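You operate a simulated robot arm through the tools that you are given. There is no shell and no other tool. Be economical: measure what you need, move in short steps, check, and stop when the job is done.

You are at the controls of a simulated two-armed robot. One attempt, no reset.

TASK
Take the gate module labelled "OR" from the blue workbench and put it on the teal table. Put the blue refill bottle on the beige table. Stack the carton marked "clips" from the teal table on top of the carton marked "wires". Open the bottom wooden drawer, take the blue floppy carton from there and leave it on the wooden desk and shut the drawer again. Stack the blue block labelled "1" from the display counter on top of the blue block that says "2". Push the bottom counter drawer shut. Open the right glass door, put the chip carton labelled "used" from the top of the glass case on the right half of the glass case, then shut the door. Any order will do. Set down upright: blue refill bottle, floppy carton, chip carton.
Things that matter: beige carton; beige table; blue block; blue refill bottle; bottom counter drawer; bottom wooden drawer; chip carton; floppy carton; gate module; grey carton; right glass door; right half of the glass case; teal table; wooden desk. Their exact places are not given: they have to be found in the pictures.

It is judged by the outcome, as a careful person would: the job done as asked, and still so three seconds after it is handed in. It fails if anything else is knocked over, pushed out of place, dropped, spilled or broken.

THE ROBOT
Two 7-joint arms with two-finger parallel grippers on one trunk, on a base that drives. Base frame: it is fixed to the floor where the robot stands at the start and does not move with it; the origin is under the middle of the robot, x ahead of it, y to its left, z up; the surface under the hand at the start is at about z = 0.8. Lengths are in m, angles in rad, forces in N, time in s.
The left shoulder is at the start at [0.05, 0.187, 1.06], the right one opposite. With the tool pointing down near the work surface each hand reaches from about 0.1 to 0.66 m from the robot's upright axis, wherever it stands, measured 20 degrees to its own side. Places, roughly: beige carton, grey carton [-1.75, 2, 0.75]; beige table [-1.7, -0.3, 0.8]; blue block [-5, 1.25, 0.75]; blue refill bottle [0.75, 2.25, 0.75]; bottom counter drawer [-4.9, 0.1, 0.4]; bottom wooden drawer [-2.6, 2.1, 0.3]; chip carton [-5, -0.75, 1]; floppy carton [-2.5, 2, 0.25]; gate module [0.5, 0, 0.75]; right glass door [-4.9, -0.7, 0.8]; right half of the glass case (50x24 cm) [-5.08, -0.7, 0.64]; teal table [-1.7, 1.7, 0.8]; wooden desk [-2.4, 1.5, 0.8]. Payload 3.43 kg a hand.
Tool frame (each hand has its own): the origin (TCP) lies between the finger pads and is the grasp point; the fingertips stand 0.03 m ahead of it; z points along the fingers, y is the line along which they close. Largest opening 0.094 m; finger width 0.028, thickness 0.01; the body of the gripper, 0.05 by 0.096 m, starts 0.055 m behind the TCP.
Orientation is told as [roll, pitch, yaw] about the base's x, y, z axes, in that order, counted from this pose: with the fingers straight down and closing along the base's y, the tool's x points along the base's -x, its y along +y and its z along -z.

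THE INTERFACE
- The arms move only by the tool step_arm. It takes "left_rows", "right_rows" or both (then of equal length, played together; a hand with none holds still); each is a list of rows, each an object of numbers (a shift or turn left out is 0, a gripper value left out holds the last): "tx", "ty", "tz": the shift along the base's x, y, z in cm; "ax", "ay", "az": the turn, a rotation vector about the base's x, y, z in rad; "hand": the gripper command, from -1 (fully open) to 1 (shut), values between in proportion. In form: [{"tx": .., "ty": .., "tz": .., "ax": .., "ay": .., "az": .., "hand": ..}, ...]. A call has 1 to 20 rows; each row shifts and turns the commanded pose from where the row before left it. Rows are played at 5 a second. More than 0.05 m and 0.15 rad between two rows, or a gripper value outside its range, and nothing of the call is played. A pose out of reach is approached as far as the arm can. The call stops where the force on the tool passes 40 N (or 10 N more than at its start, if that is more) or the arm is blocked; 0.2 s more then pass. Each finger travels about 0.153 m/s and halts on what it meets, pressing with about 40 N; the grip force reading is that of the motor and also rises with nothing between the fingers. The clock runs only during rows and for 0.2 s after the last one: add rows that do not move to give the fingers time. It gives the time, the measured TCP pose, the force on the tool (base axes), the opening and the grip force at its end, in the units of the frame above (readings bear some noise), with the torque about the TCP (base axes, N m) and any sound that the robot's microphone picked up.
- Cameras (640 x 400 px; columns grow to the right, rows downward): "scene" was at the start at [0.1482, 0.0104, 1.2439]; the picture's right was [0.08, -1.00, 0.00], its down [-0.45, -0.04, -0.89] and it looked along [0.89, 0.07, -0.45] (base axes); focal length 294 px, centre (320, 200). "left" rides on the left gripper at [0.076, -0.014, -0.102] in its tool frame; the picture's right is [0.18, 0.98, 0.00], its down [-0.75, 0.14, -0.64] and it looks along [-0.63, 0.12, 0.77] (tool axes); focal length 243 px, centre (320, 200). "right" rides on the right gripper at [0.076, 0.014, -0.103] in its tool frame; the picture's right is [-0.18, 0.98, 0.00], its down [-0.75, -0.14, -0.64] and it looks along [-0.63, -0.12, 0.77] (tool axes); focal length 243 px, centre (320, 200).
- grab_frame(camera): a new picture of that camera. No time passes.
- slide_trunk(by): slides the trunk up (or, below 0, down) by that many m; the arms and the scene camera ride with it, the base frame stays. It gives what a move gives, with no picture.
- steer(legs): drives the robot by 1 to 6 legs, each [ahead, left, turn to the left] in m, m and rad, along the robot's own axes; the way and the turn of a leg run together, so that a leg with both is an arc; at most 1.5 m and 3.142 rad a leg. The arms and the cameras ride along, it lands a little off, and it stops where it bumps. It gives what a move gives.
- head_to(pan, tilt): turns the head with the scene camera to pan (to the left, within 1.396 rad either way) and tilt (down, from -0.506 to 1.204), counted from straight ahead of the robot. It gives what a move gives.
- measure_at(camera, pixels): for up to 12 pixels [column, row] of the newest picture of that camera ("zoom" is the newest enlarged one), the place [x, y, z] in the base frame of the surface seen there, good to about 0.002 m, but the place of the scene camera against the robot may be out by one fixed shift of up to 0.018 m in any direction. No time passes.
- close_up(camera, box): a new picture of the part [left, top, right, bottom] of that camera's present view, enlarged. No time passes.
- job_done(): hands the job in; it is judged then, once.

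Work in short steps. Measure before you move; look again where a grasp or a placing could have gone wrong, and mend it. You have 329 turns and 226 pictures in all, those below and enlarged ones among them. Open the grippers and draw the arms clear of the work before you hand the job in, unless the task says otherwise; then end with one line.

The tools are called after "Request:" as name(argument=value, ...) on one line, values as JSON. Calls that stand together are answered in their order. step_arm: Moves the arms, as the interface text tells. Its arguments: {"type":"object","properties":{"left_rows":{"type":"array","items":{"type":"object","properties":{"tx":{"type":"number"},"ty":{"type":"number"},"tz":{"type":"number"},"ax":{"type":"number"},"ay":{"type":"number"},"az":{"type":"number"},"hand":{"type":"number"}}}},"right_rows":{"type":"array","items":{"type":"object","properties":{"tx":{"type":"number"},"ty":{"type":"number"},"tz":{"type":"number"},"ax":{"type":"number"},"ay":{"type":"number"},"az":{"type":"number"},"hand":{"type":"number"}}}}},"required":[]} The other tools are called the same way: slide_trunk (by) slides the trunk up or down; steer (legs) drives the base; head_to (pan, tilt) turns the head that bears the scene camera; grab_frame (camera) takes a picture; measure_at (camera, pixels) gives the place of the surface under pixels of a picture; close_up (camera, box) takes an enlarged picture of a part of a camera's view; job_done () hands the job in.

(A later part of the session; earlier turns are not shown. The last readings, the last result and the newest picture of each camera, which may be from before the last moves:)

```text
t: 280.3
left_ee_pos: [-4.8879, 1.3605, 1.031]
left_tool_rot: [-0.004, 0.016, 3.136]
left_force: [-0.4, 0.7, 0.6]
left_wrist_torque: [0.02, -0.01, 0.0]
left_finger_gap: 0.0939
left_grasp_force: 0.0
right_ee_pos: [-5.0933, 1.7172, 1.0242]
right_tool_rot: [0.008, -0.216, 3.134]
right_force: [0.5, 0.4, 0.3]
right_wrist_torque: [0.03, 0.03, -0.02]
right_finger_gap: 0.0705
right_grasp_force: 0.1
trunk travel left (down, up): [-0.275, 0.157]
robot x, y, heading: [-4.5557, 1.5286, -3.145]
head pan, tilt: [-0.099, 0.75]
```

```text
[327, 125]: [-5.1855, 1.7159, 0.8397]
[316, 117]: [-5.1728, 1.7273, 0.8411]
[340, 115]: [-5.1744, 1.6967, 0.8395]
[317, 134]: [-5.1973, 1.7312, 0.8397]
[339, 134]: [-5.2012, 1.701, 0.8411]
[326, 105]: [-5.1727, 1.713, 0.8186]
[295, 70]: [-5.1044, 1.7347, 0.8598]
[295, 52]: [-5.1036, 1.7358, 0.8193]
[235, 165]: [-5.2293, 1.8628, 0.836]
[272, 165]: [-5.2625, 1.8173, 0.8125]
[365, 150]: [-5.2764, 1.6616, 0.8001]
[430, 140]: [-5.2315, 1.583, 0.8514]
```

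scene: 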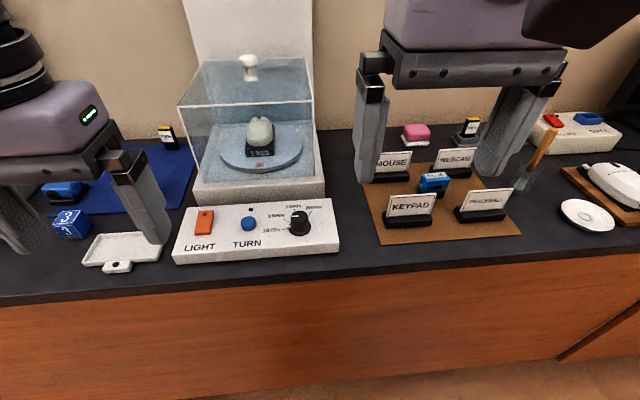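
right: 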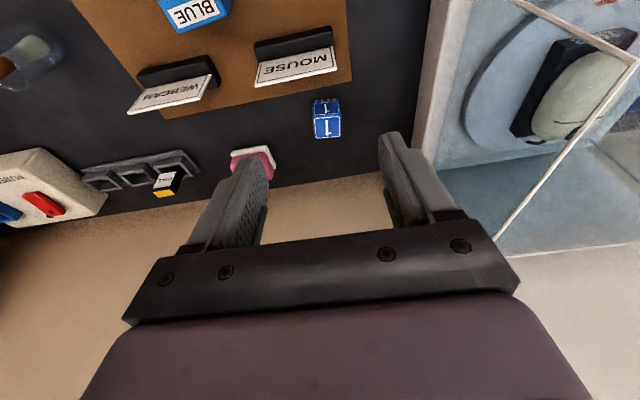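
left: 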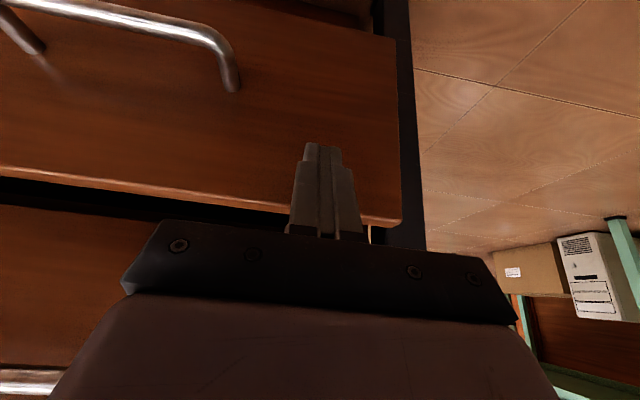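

Block centre (-5.188, 1.714), top 0.84. I move over it, then down to z≈0.84.

Request:
step_arm(right_rows=[{"tx": -4.5, "tz": -2}, {"tx": -4.5, "ty": -0.3, "tz": -2}, {"tx": -0.5, "tz": -3}, {"tz": -4}, {"tz": -4}, {}])

Request:
grab_frame(camera="right")

```text
t: 281.7
left_ee_pos: [-4.8866, 1.3624, 1.0316]
left_tool_rot: [-0.002, 0.014, 3.136]
left_force: [0.4, -0.6, 0.7]
left_wrist_torque: [-0.03, -0.01, 0.04]
left_finger_gap: 0.0943
left_grasp_force: 0.1
right_ee_pos: [-5.1879, 1.7144, 0.8745]
right_tool_rot: [0.008, -0.217, 3.134]
right_force: [0.3, -0.3, 0.8]
right_wrist_torque: [0.01, 0.02, 0.01]
right_finger_gap: 0.0702
right_grasp_force: 0.0
trunk travel left (down, up): [-0.275, 0.157]
robot x, y, heading: [-4.5627, 1.5313, -3.135]
head pan, tilt: [-0.099, 0.75]
```

```text
122 pictures are left
```

right: 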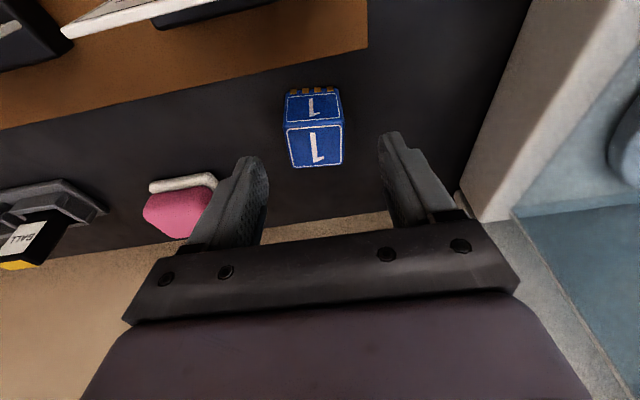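

Aligned. I lower 3.5 cm and close.

Request:
step_arm(right_rows=[{"tz": -2}, {"tz": -1.5}, {}, {"hand": 1}, {"hand": 1}, {"hand": 1}])

Request:
grab_frame(camera="right")

```text
t: 283.1
left_ee_pos: [-4.8866, 1.3609, 1.0319]
left_tool_rot: [-0.003, 0.016, 3.135]
left_force: [0.5, 0.1, 0.3]
left_wrist_torque: [-0.01, 0.01, 0.0]
left_finger_gap: 0.0938
left_grasp_force: 0.1
right_ee_pos: [-5.1877, 1.7144, 0.8392]
right_tool_rot: [0.009, -0.216, 3.135]
right_force: [-0.7, 0.2, 0.1]
right_wrist_torque: [0.04, 0.01, -0.01]
right_finger_gap: 0.0391
right_grasp_force: 40.3
trunk travel left (down, up): [-0.275, 0.157]
robot x, y, heading: [-4.5622, 1.5282, -3.133]
head pan, tilt: [-0.099, 0.75]
```

```text
121 pictures are left
```

right: 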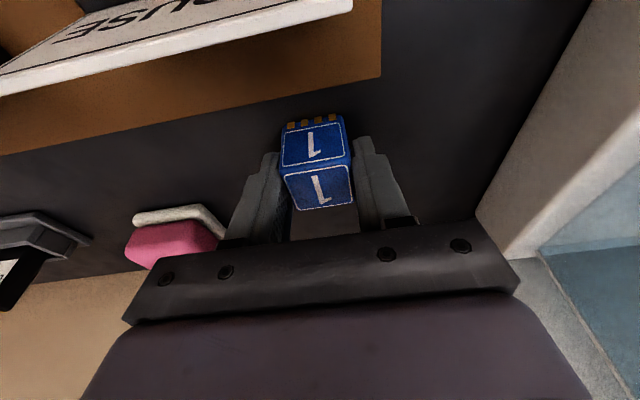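

Gripped. I lift, retract clear of the cabinet, back the base slightly and drive left to block "2".

Request:
step_arm(right_rows=[{"tz": 3}, {"tz": 4}, {"tz": 4, "tx": 2}, {"tz": 4, "tx": 3}, {"tz": 3, "tx": 4}, {"tx": 4.5}, {"tx": 4.5}, {"tx": 4.5}, {"tx": 3}])

Request:
steer(legs=[[-0.12, 0, 0], [0, 0.46, 0]])

Request:
head_to(pan=0.0, tilt=0.75)

Request:
grab_frame(camera="scene")

```text
t: 285.1
left_ee_pos: [-4.8865, 1.3608, 1.0324]
left_tool_rot: [-0.002, 0.016, 3.137]
left_force: [1.1, 0.5, 0.3]
left_wrist_torque: [-0.04, -0.01, 0.01]
left_finger_gap: 0.094
left_grasp_force: 0.1
right_ee_pos: [-4.9333, 1.7153, 1.0184]
right_tool_rot: [0.01, -0.22, 3.132]
right_force: [0.6, 0.1, -0.3]
right_wrist_torque: [-0.01, 0.01, -0.02]
right_finger_gap: 0.0395
right_grasp_force: 39.9
trunk travel left (down, up): [-0.275, 0.157]
robot x, y, heading: [-4.5629, 1.5296, -3.143]
head pan, tilt: [-0.099, 0.75]
```

```text
t: 290.4
left_ee_pos: [-4.7688, 0.9122, 1.0312]
left_tool_rot: [-0.002, 0.016, 3.125]
left_force: [0.1, 0.6, 1.3]
left_wrist_torque: [-0.02, -0.02, -0.02]
left_finger_gap: 0.094
left_grasp_force: 0.0
right_ee_pos: [-4.8129, 1.2663, 1.0176]
right_tool_rot: [0.008, -0.218, 3.123]
right_force: [0.2, -0.5, -0.4]
right_wrist_torque: [0.02, -0.02, -0.03]
right_finger_gap: 0.0393
right_grasp_force: 40.3
trunk travel left (down, up): [-0.275, 0.157]
robot x, y, heading: [-4.4455, 1.0767, 3.13]
head pan, tilt: [-0.099, 0.75]
```

```text
t: 291.1
left_ee_pos: [-4.7704, 0.9108, 1.0321]
left_tool_rot: [-0.001, 0.016, 3.127]
left_force: [0.0, -1.1, 0.1]
left_wrist_torque: [-0.02, -0.01, 0.01]
left_finger_gap: 0.0941
left_grasp_force: 0.1
right_ee_pos: [-4.8134, 1.265, 1.0185]
right_tool_rot: [0.008, -0.218, 3.124]
right_force: [0.7, 0.2, -0.2]
right_wrist_torque: [-0.03, 0.01, 0.01]
right_finger_gap: 0.0396
right_grasp_force: 40.3
trunk travel left (down, up): [-0.275, 0.157]
robot x, y, heading: [-4.4417, 1.0782, 3.128]
head pan, tilt: [0.0, 0.75]
```

```text
120 pictures are left
```

scene: 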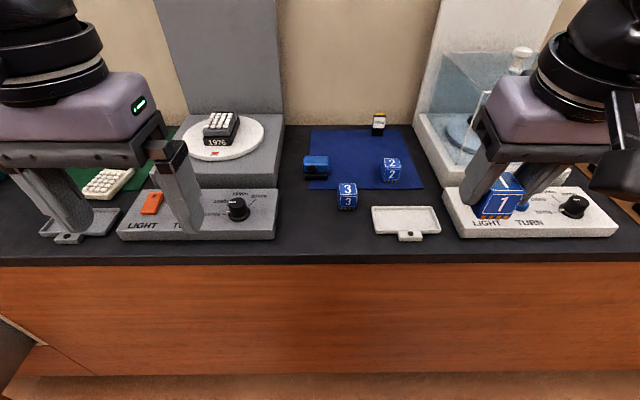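

I look with the right camera for block "2".

Request:
grab_frame(camera="right")

Request:
close_up(camera="scene", box=[330, 130, 450, 220])

```text
119 pictures are left
```

right: 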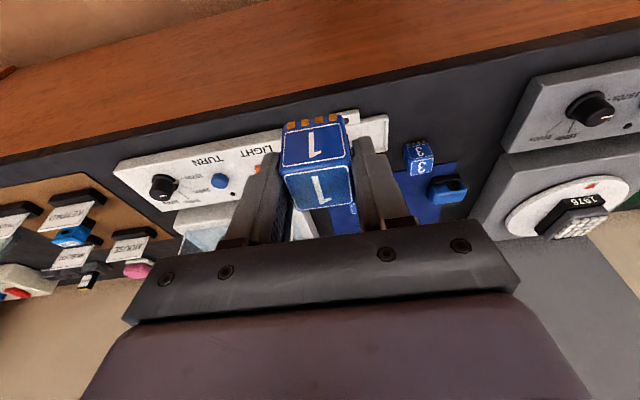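

```text
4.44 times, centred on (390, 175) of scene
```

zoom: 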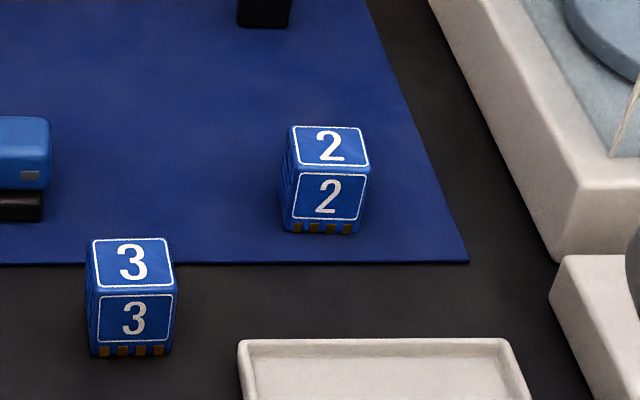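

Block "2" is hidden there, so I use block "3" to find the scene camera's offset, then apply it to "2".

Request:
measure_at(camera="zoom", pixels=[[95, 285], [170, 285], [165, 242], [97, 244], [133, 262], [293, 168], [366, 168], [360, 130], [293, 130], [329, 148], [328, 200]])

Request:
close_up(camera="right", box=[380, 120, 480, 220])

```text
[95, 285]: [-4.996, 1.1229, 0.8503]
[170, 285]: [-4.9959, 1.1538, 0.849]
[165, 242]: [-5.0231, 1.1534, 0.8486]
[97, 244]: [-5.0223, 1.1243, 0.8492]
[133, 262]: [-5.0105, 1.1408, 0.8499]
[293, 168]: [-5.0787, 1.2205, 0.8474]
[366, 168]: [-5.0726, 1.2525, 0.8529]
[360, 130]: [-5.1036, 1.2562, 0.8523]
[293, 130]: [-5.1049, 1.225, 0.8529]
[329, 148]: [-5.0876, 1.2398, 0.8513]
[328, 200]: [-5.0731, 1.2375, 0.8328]
```

```text
4.00 times, centred on (430, 170) of right
```

zoom: 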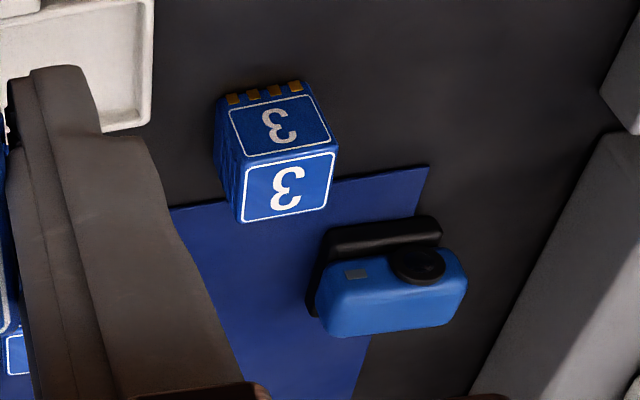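

Request:
measure_at(camera="zoom", pixels=[[245, 170], [332, 155], [327, 205], [245, 218], [287, 188], [280, 130]])

```text
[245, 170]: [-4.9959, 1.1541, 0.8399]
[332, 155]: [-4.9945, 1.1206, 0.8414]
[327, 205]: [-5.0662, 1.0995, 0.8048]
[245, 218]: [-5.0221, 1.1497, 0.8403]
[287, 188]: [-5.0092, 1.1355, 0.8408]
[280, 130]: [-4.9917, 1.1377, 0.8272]
```

Block "2" centre: (-5.090, 1.237), top z≈0.842. I drive 0.1 m closer and move block "1" above it.

Request:
steer(legs=[[0.1, 0, 0.012]])

```text
t: 292.2
left_ee_pos: [-4.8672, 0.9088, 1.0317]
left_tool_rot: [-0.001, 0.017, 3.137]
left_force: [0.7, 0.5, 0.6]
left_wrist_torque: [0.01, -0.02, -0.02]
left_finger_gap: 0.094
left_grasp_force: 0.1
right_ee_pos: [-4.9155, 1.2621, 1.0174]
right_tool_rot: [0.008, -0.217, 3.133]
right_force: [-0.2, 0.5, -1.6]
right_wrist_torque: [0.02, 0.0, 0.0]
right_finger_gap: 0.0393
right_grasp_force: 39.9
trunk travel left (down, up): [-0.275, 0.157]
robot x, y, heading: [-4.5408, 1.0794, -3.144]
head pan, tilt: [0.0, 0.75]
```

Request:
step_arm(right_rows=[{"tx": -4.5, "ty": -2.55}, {"tx": -4.5}, {"tx": -4.5}, {"tx": -3.95}, {"tz": -4.5}, {"tz": -4}, {"tz": -2}, {}])

Request:
grab_frame(camera="right")

Request:
close_up(camera="scene", box=[300, 100, 480, 230])

```text
refused: row 1 steps farther than a row can; nothing moved
```

```text
116 pictures are left
```

right: 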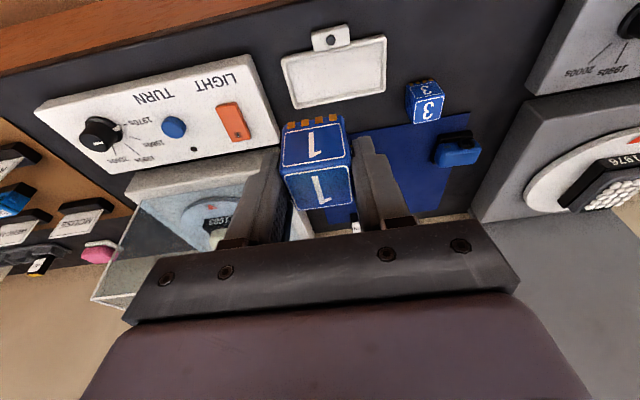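

```text
3.08 times, centred on (390, 165) of scene
```

zoom: 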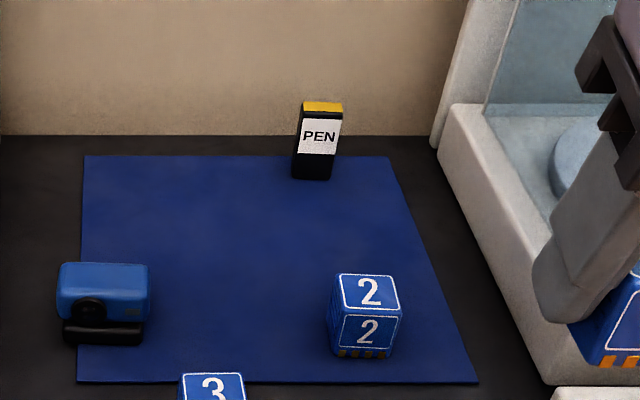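

A row was slightly too long; I redo with smaller ones.

Request:
step_arm(right_rows=[{"tx": -4, "ty": -2.55}, {"tx": -4.5}, {"tx": -4.5}, {"tx": -4.45}, {"tz": -4.5}, {"tz": -4}, {"tz": -2}, {}])

Request:
grab_frame(camera="right")

Request:
close_up(camera="scene", box=[300, 100, 480, 230])

```text
t: 294.0
left_ee_pos: [-4.8672, 0.9068, 1.0318]
left_tool_rot: [-0.002, 0.016, 3.137]
left_force: [-0.3, 0.4, 1.2]
left_wrist_torque: [0.02, -0.01, 0.01]
left_finger_gap: 0.0942
left_grasp_force: 0.0
right_ee_pos: [-5.0874, 1.235, 0.9143]
right_tool_rot: [0.008, -0.219, 3.133]
right_force: [0.6, -0.8, 0.2]
right_wrist_torque: [0.03, -0.01, -0.01]
right_finger_gap: 0.0393
right_grasp_force: 40.2
trunk travel left (down, up): [-0.275, 0.157]
robot x, y, heading: [-4.541, 1.0759, -3.137]
head pan, tilt: [0.0, 0.75]
```

```text
114 pictures are left
```

right: 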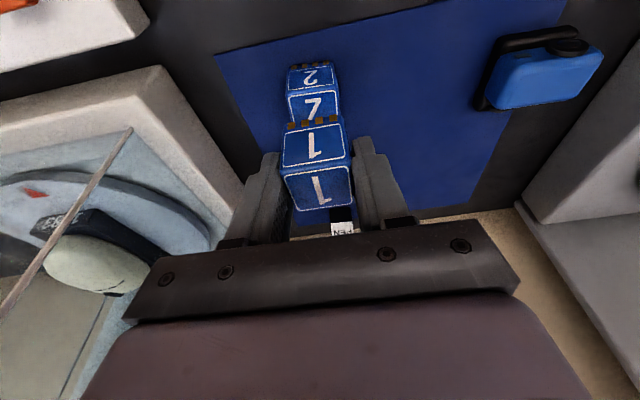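

```text
3.08 times, centred on (390, 165) of scene
```

zoom: 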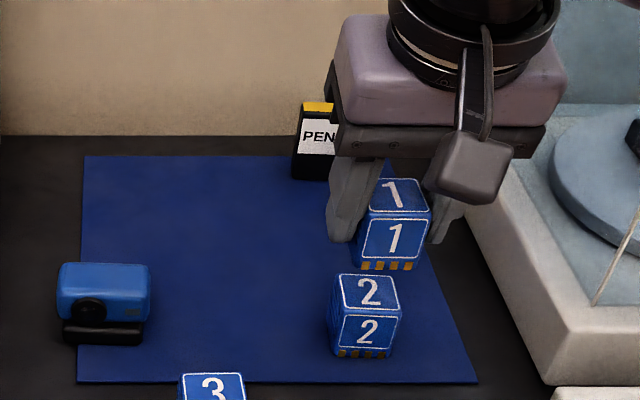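

I compare both blocks' faces in the same (zoom) picture for alignment.

Request:
measure_at(camera="zoom", pixels=[[365, 240], [423, 240], [393, 238], [395, 262], [340, 330], [397, 335], [368, 335], [372, 290], [345, 302], [396, 304]])

Request:
measure_at(camera="right", pixels=[[291, 95], [338, 93], [315, 105], [289, 85], [335, 80], [313, 77], [285, 160], [345, 155], [283, 178], [350, 168]])

```text
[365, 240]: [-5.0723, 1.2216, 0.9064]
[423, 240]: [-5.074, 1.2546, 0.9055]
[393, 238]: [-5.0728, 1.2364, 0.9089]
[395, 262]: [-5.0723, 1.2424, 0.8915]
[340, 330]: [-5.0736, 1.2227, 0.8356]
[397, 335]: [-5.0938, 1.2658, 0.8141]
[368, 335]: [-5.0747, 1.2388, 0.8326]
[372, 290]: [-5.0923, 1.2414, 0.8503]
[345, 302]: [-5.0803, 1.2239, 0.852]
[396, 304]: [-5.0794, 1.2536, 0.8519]
```

```text
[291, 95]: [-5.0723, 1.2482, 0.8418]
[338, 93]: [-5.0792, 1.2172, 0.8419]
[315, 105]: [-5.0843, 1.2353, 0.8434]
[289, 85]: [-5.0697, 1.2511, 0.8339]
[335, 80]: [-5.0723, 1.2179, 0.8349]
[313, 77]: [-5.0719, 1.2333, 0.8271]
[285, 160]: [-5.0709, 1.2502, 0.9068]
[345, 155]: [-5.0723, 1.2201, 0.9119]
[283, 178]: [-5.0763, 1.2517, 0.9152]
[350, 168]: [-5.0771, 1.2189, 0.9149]
```

Aligned within 2 mm. I lower 3.1 cm, then creep to contact.

Request:
step_arm(right_rows=[{"tz": -2}, {"tz": -1}, {"tz": -0.2}, {}])

Request:
step_arm(right_rows=[{"tz": -0.15}, {"tz": -0.15}, {}])

```text
t: 295.0
left_ee_pos: [-4.8679, 0.9078, 1.032]
left_tool_rot: [-0.001, 0.016, 3.138]
left_force: [-0.7, 0.6, -0.9]
left_wrist_torque: [-0.01, -0.04, -0.01]
left_finger_gap: 0.0939
left_grasp_force: 0.0
right_ee_pos: [-5.0885, 1.2364, 0.8826]
right_tool_rot: [0.008, -0.217, 3.133]
right_force: [-0.3, 0.5, 0.6]
right_wrist_torque: [0.0, 0.02, 0.03]
right_finger_gap: 0.0393
right_grasp_force: 40.2
trunk travel left (down, up): [-0.275, 0.157]
robot x, y, heading: [-4.5417, 1.0778, -3.142]
head pan, tilt: [0.0, 0.75]
```

```text
t: 295.8
left_ee_pos: [-4.8664, 0.9078, 1.0323]
left_tool_rot: [-0.002, 0.014, 3.139]
left_force: [-0.5, 0.9, -0.2]
left_wrist_torque: [0.02, 0.01, 0.02]
left_finger_gap: 0.0938
left_grasp_force: 0.1
right_ee_pos: [-5.0885, 1.236, 0.8806]
right_tool_rot: [0.009, -0.224, 3.133]
right_force: [1.6, 3.0, 17.1]
right_wrist_torque: [0.14, -0.18, 0.0]
right_finger_gap: 0.0394
right_grasp_force: 40.5
trunk travel left (down, up): [-0.275, 0.157]
robot x, y, heading: [-4.5412, 1.0748, -3.14]
head pan, tilt: [0.0, 0.75]
```

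Contact. I ease up 1.5 mm, release, and lift.

Request:
step_arm(right_rows=[{"tz": 0.15}, {"hand": -0.1}, {"hand": -0.3}, {"hand": -0.3}, {"tz": 2}, {"tz": 4}, {"tz": 4}, {"tz": 3, "tx": 3}, {"tx": 4.5}, {"tx": 4.5}, {"tx": 4.5, "ay": -0.1}, {"tx": 3, "ay": -0.1}])

Request:
grab_frame(camera="scene")

```text
t: 298.4
left_ee_pos: [-4.8667, 0.9071, 1.0324]
left_tool_rot: [-0.002, 0.015, 3.136]
left_force: [0.5, 0.5, -0.3]
left_wrist_torque: [0.0, 0.0, 0.02]
left_finger_gap: 0.094
left_grasp_force: 0.1
right_ee_pos: [-4.8939, 1.2354, 1.0096]
right_tool_rot: [0.006, -0.017, 3.134]
right_force: [0.1, -0.3, 0.8]
right_wrist_torque: [-0.01, 0.01, 0.02]
right_finger_gap: 0.0614
right_grasp_force: 0.1
trunk travel left (down, up): [-0.275, 0.157]
robot x, y, heading: [-4.5383, 1.0803, -3.14]
head pan, tilt: [0.0, 0.75]
```

```text
112 pictures are left
```

scene: 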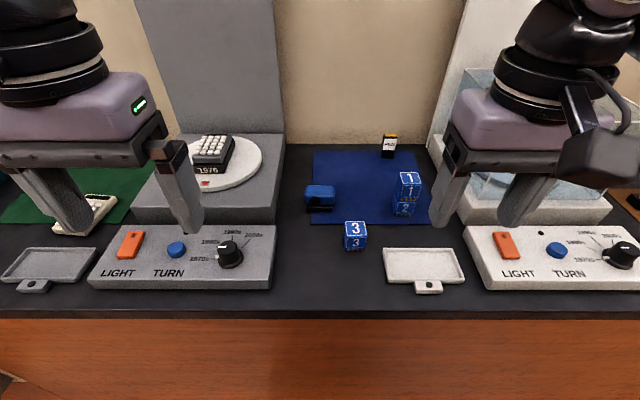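

Stacked. I back off 0.5 m, strafe toward y≈0.4 and look at the counter drawer.

Request:
steer(legs=[[-0.55, 0, 0], [0, 0.65, 0]])

Request:
head_to(pan=0.3, tilt=0.6)

Request:
grab_frame(camera="scene")

```text
t: 307.4
left_ee_pos: [-4.3222, 0.2584, 1.0316]
left_tool_rot: [-0.003, 0.015, 3.133]
left_force: [-0.9, -0.6, 0.4]
left_wrist_torque: [0.0, 0.01, 0.01]
left_finger_gap: 0.0941
left_grasp_force: 0.0
right_ee_pos: [-4.3479, 0.5845, 1.01]
right_tool_rot: [0.007, -0.017, 3.132]
right_force: [0.2, 0.1, 0.0]
right_wrist_torque: [0.03, 0.02, -0.02]
right_finger_gap: 0.0611
right_grasp_force: 0.0
trunk travel left (down, up): [-0.275, 0.157]
robot x, y, heading: [-3.9953, 0.4252, 3.137]
head pan, tilt: [0.0, 0.75]
```

```text
t: 308.2
left_ee_pos: [-4.3231, 0.2583, 1.0318]
left_tool_rot: [-0.002, 0.016, 3.134]
left_force: [-0.5, 0.0, 0.6]
left_wrist_torque: [0.0, 0.02, 0.02]
left_finger_gap: 0.094
left_grasp_force: 0.1
right_ee_pos: [-4.3478, 0.5845, 1.0106]
right_tool_rot: [0.008, -0.017, 3.131]
right_force: [0.4, -0.1, 0.7]
right_wrist_torque: [0.0, -0.01, 0.03]
right_finger_gap: 0.0613
right_grasp_force: 0.0
trunk travel left (down, up): [-0.275, 0.157]
robot x, y, heading: [-3.9956, 0.4246, 3.146]
head pan, tilt: [0.3, 0.6]
```

```text
111 pictures are left
```

scene: 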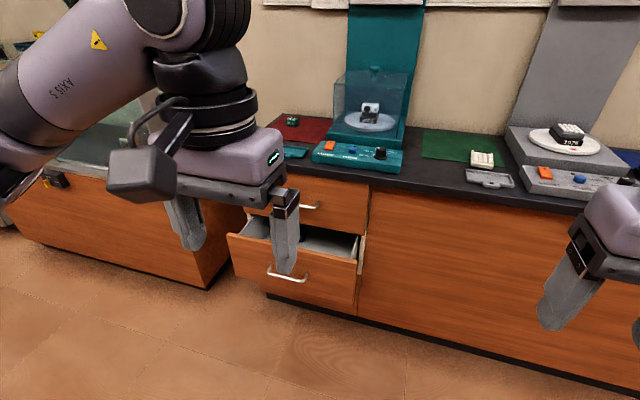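

The bottom drawer is open at (290,270). I measure its front, handle and the neighbouring parts.

Request:
measure_at(camera="scene", pixels=[[330, 290], [250, 260], [325, 265], [300, 282], [350, 310], [235, 245], [350, 215], [300, 310], [200, 270], [380, 230], [355, 265]])

Request:
close_up(camera="scene", box=[200, 160, 400, 330])

```text
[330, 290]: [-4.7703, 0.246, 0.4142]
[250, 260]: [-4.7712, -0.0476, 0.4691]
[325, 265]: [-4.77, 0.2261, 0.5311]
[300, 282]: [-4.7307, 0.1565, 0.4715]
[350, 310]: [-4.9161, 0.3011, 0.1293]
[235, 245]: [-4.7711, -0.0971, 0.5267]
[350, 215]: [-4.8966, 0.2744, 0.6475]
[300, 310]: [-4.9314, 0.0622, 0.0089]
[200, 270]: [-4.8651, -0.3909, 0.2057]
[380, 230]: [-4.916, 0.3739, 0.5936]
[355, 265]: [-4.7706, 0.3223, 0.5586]
```

```text
2.35 times, centred on (300, 245) of scene
```

zoom: 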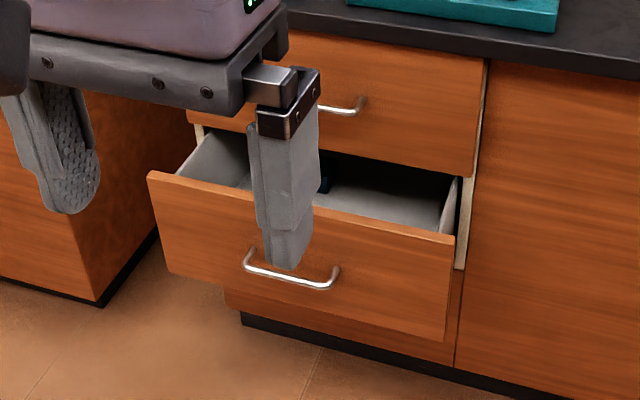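

The front panel is at x≈-4.770 (closed would be ≈-4.897), top z≈0.545. I lower the trunk, pitch the closed left hand forward and bring it to z≈0.53 at y≈0.25.

Request:
slide_trunk(by=-0.25)

Request:
step_arm(left_rows=[{"tx": -2, "hand": 1, "ay": 0.1}, {"tx": -2.5, "ay": 0.1, "tz": -2}, {"tx": -2.5, "ay": 0.1, "tz": -3}, {"tx": -2.5, "ay": 0.1, "tz": -4}, {"tx": -2, "ay": 0.1, "tz": -4}, {"tz": -4}, {"tz": -4}, {"tz": -4}, {}])

Request:
grab_frame(camera="scene")

```text
t: 310.7
left_ee_pos: [-4.3229, 0.2587, 0.7831]
left_tool_rot: [-0.002, 0.015, 3.135]
left_force: [-0.1, 0.6, -0.6]
left_wrist_torque: [-0.03, -0.02, -0.04]
left_finger_gap: 0.0938
left_grasp_force: 0.0
right_ee_pos: [-4.3481, 0.5852, 0.7594]
right_tool_rot: [0.007, -0.017, 3.13]
right_force: [-0.9, 1.3, -0.9]
right_wrist_torque: [-0.04, -0.03, 0.01]
right_finger_gap: 0.061
right_grasp_force: 0.1
trunk travel left (down, up): [-0.025, 0.407]
robot x, y, heading: [-3.9939, 0.4264, 3.142]
head pan, tilt: [0.3, 0.6]
```

```text
t: 312.7
left_ee_pos: [-4.4369, 0.2567, 0.5306]
left_tool_rot: [0.0, -0.485, 3.133]
left_force: [0.6, 0.4, -0.3]
left_wrist_torque: [-0.03, -0.02, 0.01]
left_finger_gap: 0.0001
left_grasp_force: 33.1
right_ee_pos: [-4.3483, 0.584, 0.7595]
right_tool_rot: [0.009, -0.017, 3.13]
right_force: [-0.8, -0.7, 0.1]
right_wrist_torque: [-0.01, 0.0, 0.0]
right_finger_gap: 0.0613
right_grasp_force: 0.1
trunk travel left (down, up): [-0.025, 0.407]
robot x, y, heading: [-3.9958, 0.4226, 3.136]
head pan, tilt: [0.3, 0.6]
```

```text
109 pictures are left
```

scene: 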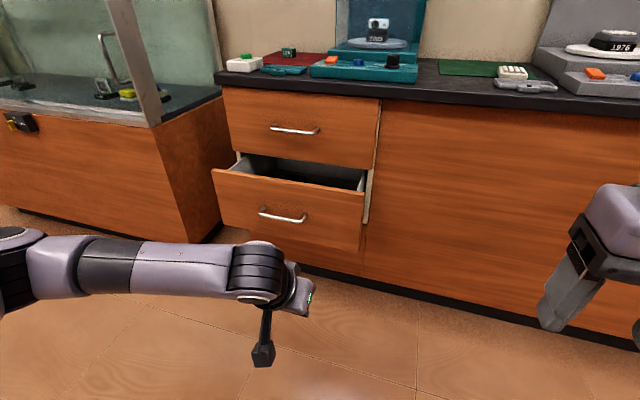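

I drive forward 0.38 m, pushing the drawer, then finish with the arm.

Request:
steer(legs=[[0.38, 0, 0]])

Request:
grab_frame(camera="scene")

```text
t: 315.1
left_ee_pos: [-4.8113, 0.2601, 0.5331]
left_tool_rot: [0.002, -0.485, 3.129]
left_force: [-0.3, -0.3, 0.0]
left_wrist_torque: [0.01, -0.02, -0.03]
left_finger_gap: 0.0
left_grasp_force: 32.6
right_ee_pos: [-4.7207, 0.5876, 0.7597]
right_tool_rot: [0.008, -0.017, 3.125]
right_force: [0.6, 1.0, -0.8]
right_wrist_torque: [-0.01, -0.01, 0.01]
right_finger_gap: 0.0609
right_grasp_force: 0.1
trunk travel left (down, up): [-0.025, 0.407]
robot x, y, heading: [-4.3707, 0.4274, 3.136]
head pan, tilt: [0.3, 0.6]
```

```text
108 pictures are left
```

scene: 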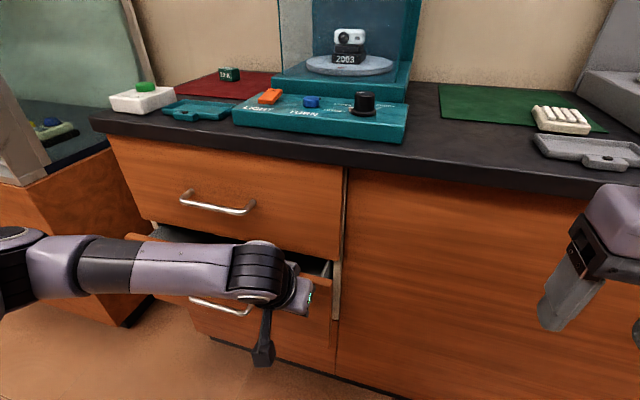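

Touching and partly closed. I push on with the arm in 1 cm steps until the stop.

Request:
step_arm(left_rows=[{"tx": -1}, {"tx": -1}, {"tx": -1}, {"tx": -1}, {"tx": -1}, {"tx": -0.7}, {"tx": -0.7}, {"tx": -0.7}, {"tx": -0.7}, {}])

Request:
grab_frame(camera="scene")

```text
t: 316.8
left_ee_pos: [-4.8697, 0.2608, 0.5298]
left_tool_rot: [0.003, -0.469, 3.124]
left_force: [0.9, 0.9, -0.1]
left_wrist_torque: [-0.05, 0.19, 0.04]
left_finger_gap: 0.0
left_grasp_force: 33.5
right_ee_pos: [-4.7209, 0.5879, 0.7609]
right_tool_rot: [0.005, -0.02, 3.129]
right_force: [0.6, 0.4, -0.1]
right_wrist_torque: [0.01, 0.02, -0.01]
right_finger_gap: 0.061
right_grasp_force: 0.0
trunk travel left (down, up): [-0.025, 0.407]
robot x, y, heading: [-4.3689, 0.4262, 3.139]
head pan, tilt: [0.3, 0.6]
stopped in row 8 (left hand): the force on the tool passed its limit at 46 N (the readings are from after the stop); the commanded pose is now the measured one
```

```text
107 pictures are left
```

scene: 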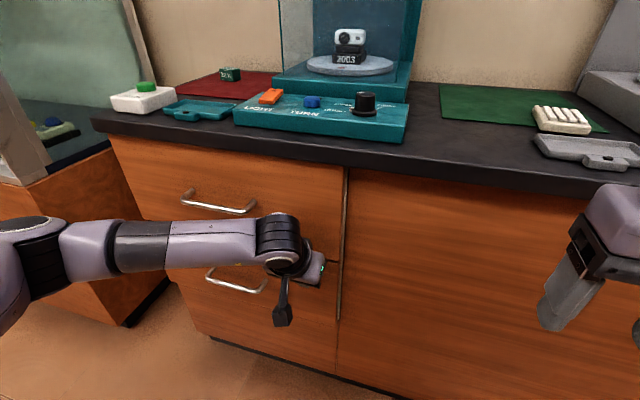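

Firm stop. I check flushness and back the hand off.

Request:
measure_at(camera="scene", pixels=[[290, 350], [330, 330], [225, 310], [200, 270], [300, 190], [320, 240], [200, 180]])

Request:
step_arm(left_rows=[{"tx": 3}, {"tx": 4, "ay": -0.1}, {"tz": 4, "ay": -0.1}, {"tz": 4, "ay": -0.1}, {"tz": 4, "ay": -0.1}, {"tz": 4, "ay": -0.085, "hand": -1}, {"tz": 4}])

```text
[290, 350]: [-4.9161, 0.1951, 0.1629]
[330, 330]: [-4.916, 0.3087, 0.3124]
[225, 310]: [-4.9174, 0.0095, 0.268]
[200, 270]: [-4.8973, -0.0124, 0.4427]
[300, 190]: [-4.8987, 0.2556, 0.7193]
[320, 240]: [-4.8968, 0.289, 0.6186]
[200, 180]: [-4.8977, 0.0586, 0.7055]
```

```text
t: 318.4
left_ee_pos: [-4.7991, 0.2599, 0.7284]
left_tool_rot: [-0.004, 0.019, 3.126]
left_force: [0.0, -0.2, -0.7]
left_wrist_torque: [0.0, 0.04, -0.05]
left_finger_gap: 0.0939
left_grasp_force: 0.0
right_ee_pos: [-4.7196, 0.5861, 0.7608]
right_tool_rot: [0.007, -0.016, 3.127]
right_force: [0.5, 1.0, -0.5]
right_wrist_torque: [-0.01, 0.01, -0.01]
right_finger_gap: 0.0611
right_grasp_force: 0.1
trunk travel left (down, up): [-0.025, 0.407]
robot x, y, heading: [-4.3713, 0.428, 3.141]
head pan, tilt: [0.3, 0.6]
```

The drawer is flush (-4.897). I back off, raise the trunk and go to the glass case.

Request:
steer(legs=[[-0.5, 0, 0]])

Request:
slide_trunk(by=0.25)

Request:
steer(legs=[[0, 0.9, 0]])

Request:
head_to(pan=0.1, tilt=0.45)

Request:
grab_frame(camera="scene")

```text
t: 321.3
left_ee_pos: [-4.2999, 0.2569, 0.7291]
left_tool_rot: [-0.006, 0.016, 3.123]
left_force: [0.1, 0.5, 0.7]
left_wrist_torque: [-0.01, 0.03, 0.0]
left_finger_gap: 0.0943
left_grasp_force: 0.1
right_ee_pos: [-4.2213, 0.5852, 0.7597]
right_tool_rot: [0.006, -0.017, 3.124]
right_force: [-0.5, 0.3, -0.4]
right_wrist_torque: [0.01, 0.01, 0.0]
right_finger_gap: 0.0611
right_grasp_force: 0.0
trunk travel left (down, up): [-0.025, 0.407]
robot x, y, heading: [-3.8695, 0.4243, 3.135]
head pan, tilt: [0.3, 0.6]
```

```text
t: 323.9
left_ee_pos: [-4.2994, 0.2578, 0.9785]
left_tool_rot: [-0.006, 0.015, 3.122]
left_force: [-0.2, 0.1, 0.2]
left_wrist_torque: [0.02, -0.02, -0.03]
left_finger_gap: 0.0939
left_grasp_force: 0.1
right_ee_pos: [-4.2205, 0.5852, 1.0095]
right_tool_rot: [0.007, -0.017, 3.124]
right_force: [-0.8, -0.2, 0.1]
right_wrist_torque: [0.01, 0.0, -0.01]
right_finger_gap: 0.0608
right_grasp_force: 0.1
trunk travel left (down, up): [-0.275, 0.157]
robot x, y, heading: [-3.8696, 0.4205, 3.135]
head pan, tilt: [0.3, 0.6]
```

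```text
t: 332.2
left_ee_pos: [-4.2917, -0.6589, 0.9786]
left_tool_rot: [-0.006, 0.016, -3.134]
left_force: [0.0, 0.3, 0.1]
left_wrist_torque: [0.02, 0.0, 0.01]
left_finger_gap: 0.0938
left_grasp_force: 0.1
right_ee_pos: [-4.2205, -0.3301, 1.01]
right_tool_rot: [0.008, -0.018, -3.133]
right_force: [0.3, -0.5, 0.9]
right_wrist_torque: [-0.01, 0.01, 0.01]
right_finger_gap: 0.0612
right_grasp_force: 0.0
trunk travel left (down, up): [-0.275, 0.157]
robot x, y, heading: [-3.8666, -0.4828, -3.125]
head pan, tilt: [0.3, 0.6]
```

```text
t: 332.9
left_ee_pos: [-4.2911, -0.6588, 0.9779]
left_tool_rot: [-0.005, 0.016, -3.134]
left_force: [0.3, -0.3, -0.6]
left_wrist_torque: [0.02, 0.03, 0.03]
left_finger_gap: 0.0941
left_grasp_force: 0.1
right_ee_pos: [-4.221, -0.3302, 1.0105]
right_tool_rot: [0.009, -0.016, -3.133]
right_force: [0.5, 0.2, -0.1]
right_wrist_torque: [0.01, -0.02, -0.03]
right_finger_gap: 0.0612
right_grasp_force: 0.1
trunk travel left (down, up): [-0.275, 0.157]
robot x, y, heading: [-3.8637, -0.4843, -3.131]
head pan, tilt: [0.099, 0.45]
```

```text
106 pictures are left
```

scene: 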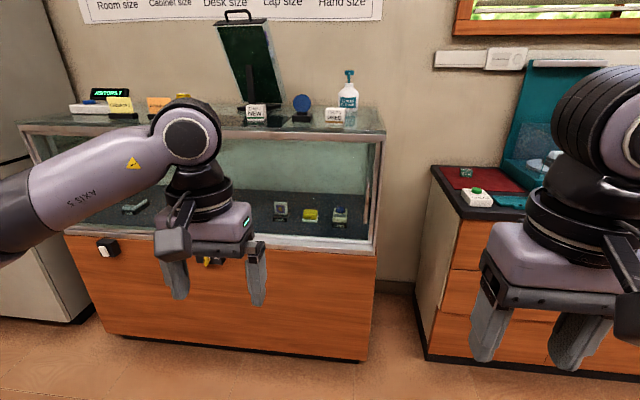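

The glass case with cartons on top. I zoom in on the top and the doors.

Request:
close_up(camera="scene", box=[200, 60, 400, 260])

Request:
close_up(camera="scene", box=[20, 80, 260, 290])

Request:
measure_at(camera="scene", pixels=[[257, 113], [333, 115], [302, 105], [348, 100], [375, 130], [380, 240], [30, 125], [320, 135], [320, 245], [320, 215], [65, 235], [310, 180]])

```text
2.00 times, centred on (300, 160) of scene
```

zoom: 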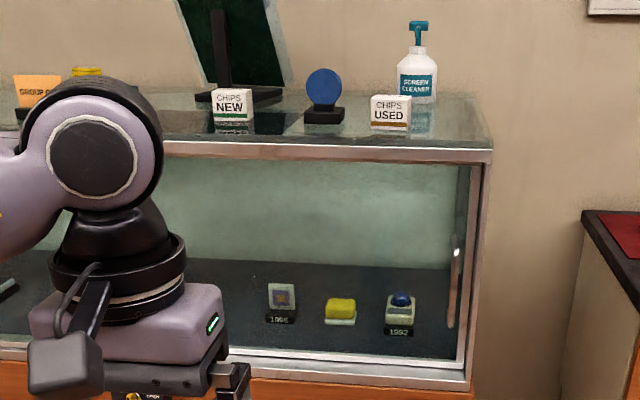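

```text
1.90 times, centred on (140, 185) of scene
```

zoom: 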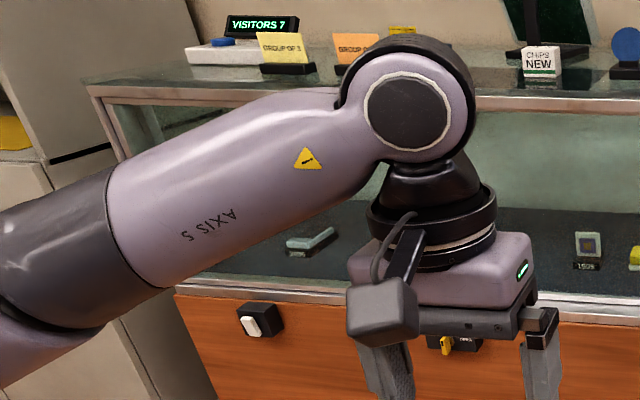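

```text
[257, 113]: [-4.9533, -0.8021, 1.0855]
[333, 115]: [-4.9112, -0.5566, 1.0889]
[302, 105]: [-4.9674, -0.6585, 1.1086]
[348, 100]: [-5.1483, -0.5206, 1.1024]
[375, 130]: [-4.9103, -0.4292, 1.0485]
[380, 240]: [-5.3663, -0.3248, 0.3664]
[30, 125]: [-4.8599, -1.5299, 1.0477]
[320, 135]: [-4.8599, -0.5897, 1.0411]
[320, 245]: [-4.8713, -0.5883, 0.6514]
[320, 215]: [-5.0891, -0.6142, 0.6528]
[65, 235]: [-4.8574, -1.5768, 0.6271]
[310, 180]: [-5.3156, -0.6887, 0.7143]
```

I need a clear view of the doors and handles; I strafe right 0.35 m and look left.

Request:
steer(legs=[[0, -0.4, 0]])

Request:
step_arm(left_rows=[{"tz": -4}, {"tz": -4}, {"tz": -4}, {"tz": -4}, {"tz": -4}])

Request:
head_to(pan=0.6, tilt=0.35)

Request:
grab_frame(camera="scene")

```text
t: 336.9
left_ee_pos: [-4.2986, -0.2604, 0.9773]
left_tool_rot: [-0.004, 0.015, -3.135]
left_force: [0.0, -0.5, 0.5]
left_wrist_torque: [0.04, 0.0, 0.03]
left_finger_gap: 0.0941
left_grasp_force: 0.1
right_ee_pos: [-4.2264, 0.0662, 1.0111]
right_tool_rot: [0.006, -0.017, -3.136]
right_force: [0.1, -0.2, -0.1]
right_wrist_torque: [0.0, 0.0, -0.03]
right_finger_gap: 0.0608
right_grasp_force: 0.2
trunk travel left (down, up): [-0.275, 0.157]
robot x, y, heading: [-3.8687, -0.088, -3.125]
head pan, tilt: [0.099, 0.45]
```

```text
t: 338.1
left_ee_pos: [-4.2973, -0.2601, 0.7769]
left_tool_rot: [-0.005, 0.016, -3.137]
left_force: [-0.6, 0.6, 1.1]
left_wrist_torque: [0.02, -0.04, 0.02]
left_finger_gap: 0.094
left_grasp_force: 0.0
right_ee_pos: [-4.2272, 0.0674, 1.0102]
right_tool_rot: [0.008, -0.018, -3.136]
right_force: [0.6, 0.4, -0.8]
right_wrist_torque: [0.02, 0.0, -0.01]
right_finger_gap: 0.0611
right_grasp_force: 0.0
trunk travel left (down, up): [-0.275, 0.157]
robot x, y, heading: [-3.8721, -0.0832, -3.128]
head pan, tilt: [0.099, 0.45]
```

```text
t: 339.1
left_ee_pos: [-4.2978, -0.261, 0.7769]
left_tool_rot: [-0.006, 0.015, -3.136]
left_force: [-0.3, -0.3, 0.1]
left_wrist_torque: [0.01, -0.02, 0.0]
left_finger_gap: 0.0942
left_grasp_force: 0.0
right_ee_pos: [-4.2269, 0.068, 1.0103]
right_tool_rot: [0.008, -0.016, -3.135]
right_force: [0.7, -0.8, -0.1]
right_wrist_torque: [-0.02, 0.02, 0.02]
right_finger_gap: 0.0611
right_grasp_force: 0.0
trunk travel left (down, up): [-0.275, 0.157]
robot x, y, heading: [-3.8734, -0.0863, -3.121]
head pan, tilt: [0.6, 0.351]
```

```text
103 pictures are left
```

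scene: 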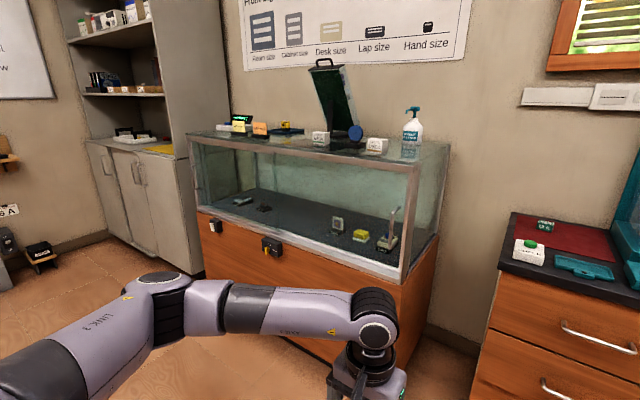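

Request:
close_up(camera="scene", box=[180, 90, 460, 290])

Request:
close_up(camera="scene", box=[330, 130, 450, 290])

```text
2.00 times, centred on (320, 190) of scene
```

zoom: 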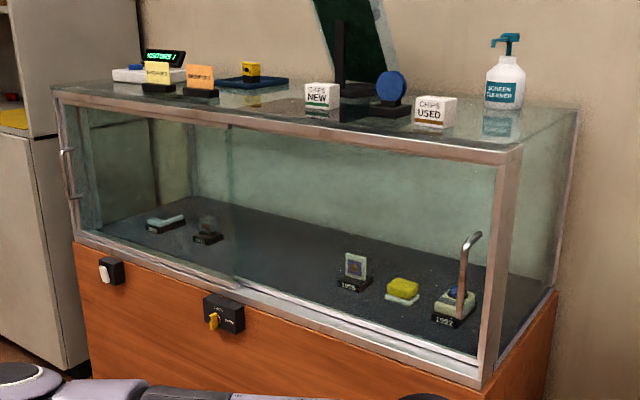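

```text
2.50 times, centred on (390, 210) of scene
```

zoom: 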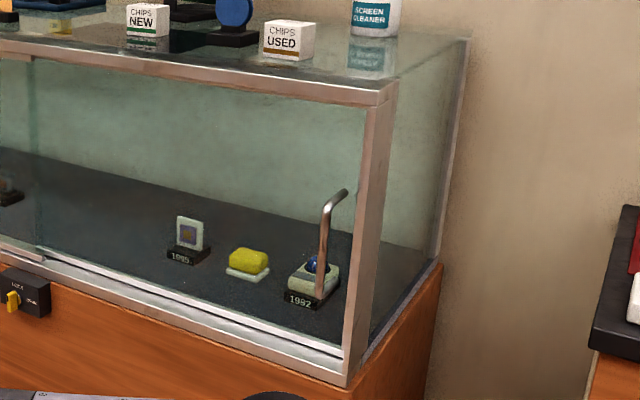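

Two glass doors overlap at the middle, each with a vertical handle at its outer edge (right one at (411,228) of the scene). A yellow knob on the wood might be a lock; I zoom on it.

Request:
close_up(camera="scene", box=[190, 200, 310, 275])

Request:
measure_at(camera="scene", pixels=[[413, 217], [411, 230], [409, 245], [418, 206], [377, 145], [385, 148], [298, 230], [290, 150], [272, 245], [405, 265], [296, 165]])

```text
5.33 times, centred on (250, 238) of scene
```

zoom: 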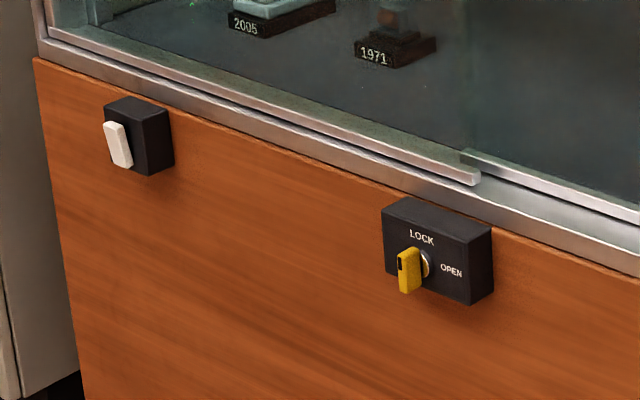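

```text
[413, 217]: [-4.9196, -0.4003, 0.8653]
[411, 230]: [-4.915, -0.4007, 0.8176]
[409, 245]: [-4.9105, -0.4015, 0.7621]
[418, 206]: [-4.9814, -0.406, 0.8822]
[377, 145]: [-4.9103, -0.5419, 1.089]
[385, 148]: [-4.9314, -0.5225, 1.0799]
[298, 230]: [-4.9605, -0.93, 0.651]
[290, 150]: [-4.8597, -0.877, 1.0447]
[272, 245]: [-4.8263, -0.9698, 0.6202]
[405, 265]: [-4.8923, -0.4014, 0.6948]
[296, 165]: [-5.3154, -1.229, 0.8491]
```

The key points to LOCK; the right door is on the inner track with a vertical bar handle near its right edge. First I approach the handle: pitch the left hand forward (closing along y), and drive closer.

Request:
step_arm(left_rows=[{"ay": 0.143, "tx": -1}, {"ay": 0.143, "tx": -1}, {"ay": 0.143, "tx": -1}, {"ay": 0.143, "tx": -1}, {"ay": 0.143, "tx": -1}, {"ay": 0.143, "tx": -1}, {"ay": 0.143, "tx": -1, "tz": 2}, {}])

Request:
steer(legs=[[0, 0.17, -0.018], [0.3, 0, 0]])

Request:
grab_frame(camera="left")

Request:
head_to(pan=0.35, tilt=0.45)

Request:
grab_frame(camera="scene")

```text
t: 340.9
left_ee_pos: [-4.3691, -0.2599, 0.8006]
left_tool_rot: [-0.014, -0.98, -3.126]
left_force: [-0.3, 0.6, -0.4]
left_wrist_torque: [0.01, -0.04, -0.03]
left_finger_gap: 0.094
left_grasp_force: 0.0
left hand out of reach, approached as far as the arm can: row 7
right_ee_pos: [-4.2268, 0.0657, 1.01]
right_tool_rot: [0.007, -0.018, -3.134]
right_force: [-0.3, -0.7, 0.2]
right_wrist_torque: [-0.01, 0.0, -0.01]
right_finger_gap: 0.0611
right_grasp_force: 0.0
trunk travel left (down, up): [-0.275, 0.157]
robot x, y, heading: [-3.8726, -0.085, -3.131]
head pan, tilt: [0.6, 0.351]
```

```text
t: 344.6
left_ee_pos: [-4.6674, -0.4146, 0.801]
left_tool_rot: [-0.008, -0.979, 3.128]
left_force: [0.9, 0.6, 0.3]
left_wrist_torque: [-0.02, -0.01, 0.03]
left_finger_gap: 0.0942
left_grasp_force: 0.0
right_ee_pos: [-4.5188, -0.0908, 1.0101]
right_tool_rot: [0.008, -0.017, 3.124]
right_force: [-0.4, 0.6, 1.0]
right_wrist_torque: [-0.01, -0.02, -0.02]
right_finger_gap: 0.0609
right_grasp_force: 0.1
trunk travel left (down, up): [-0.275, 0.157]
robot x, y, heading: [-4.166, -0.2566, 3.133]
head pan, tilt: [0.6, 0.351]
```

```text
99 pictures are left
```

left: 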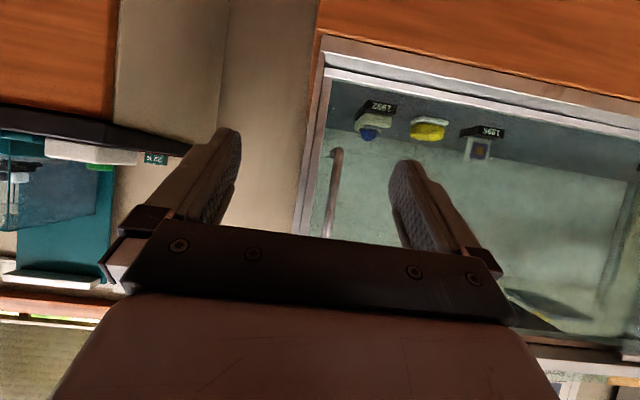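

```text
t: 345.4
left_ee_pos: [-4.6676, -0.4133, 0.8006]
left_tool_rot: [-0.006, -0.978, 3.128]
left_force: [-0.3, -0.3, 0.5]
left_wrist_torque: [0.0, -0.01, 0.03]
left_finger_gap: 0.0939
left_grasp_force: 0.1
right_ee_pos: [-4.5187, -0.09, 1.0093]
right_tool_rot: [0.007, -0.015, 3.124]
right_force: [-0.4, 0.2, -0.4]
right_wrist_torque: [0.02, 0.03, 0.03]
right_finger_gap: 0.0611
right_grasp_force: 0.0
trunk travel left (down, up): [-0.275, 0.157]
robot x, y, heading: [-4.165, -0.2501, 3.133]
head pan, tilt: [0.351, 0.45]
```

```text
98 pictures are left
```

scene: 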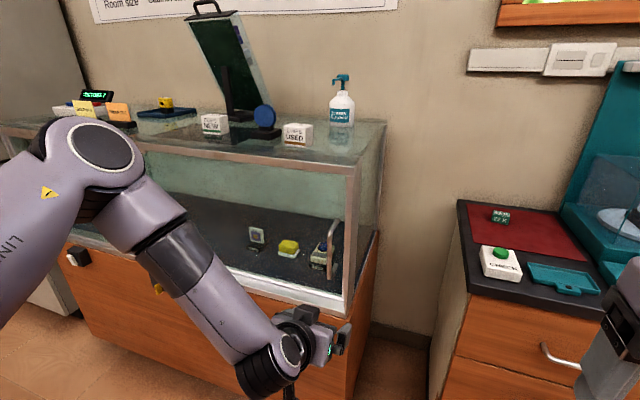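

The handle bar appears at (333,190) in the left picture. I measure it and the door surface.

Request:
measure_at(camera="left", pixels=[[335, 165], [333, 190], [330, 215], [337, 152], [310, 150], [375, 160], [340, 75], [480, 95], [470, 112]])

Request:
measure_at(camera="scene", pixels=[[331, 235], [330, 255], [329, 268], [340, 222], [348, 250], [300, 255]])

```text
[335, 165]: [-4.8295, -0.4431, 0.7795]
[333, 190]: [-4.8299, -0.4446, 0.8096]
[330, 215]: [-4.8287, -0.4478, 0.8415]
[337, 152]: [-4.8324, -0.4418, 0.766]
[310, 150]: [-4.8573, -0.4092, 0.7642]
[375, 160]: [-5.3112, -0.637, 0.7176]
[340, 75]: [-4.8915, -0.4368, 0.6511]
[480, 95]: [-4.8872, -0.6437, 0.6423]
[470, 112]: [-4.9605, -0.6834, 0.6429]
```

```text
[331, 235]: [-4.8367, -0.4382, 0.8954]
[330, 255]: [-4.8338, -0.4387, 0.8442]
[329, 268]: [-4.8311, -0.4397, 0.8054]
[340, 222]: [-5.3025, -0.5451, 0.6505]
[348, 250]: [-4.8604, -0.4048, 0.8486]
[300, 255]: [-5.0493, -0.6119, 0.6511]
```

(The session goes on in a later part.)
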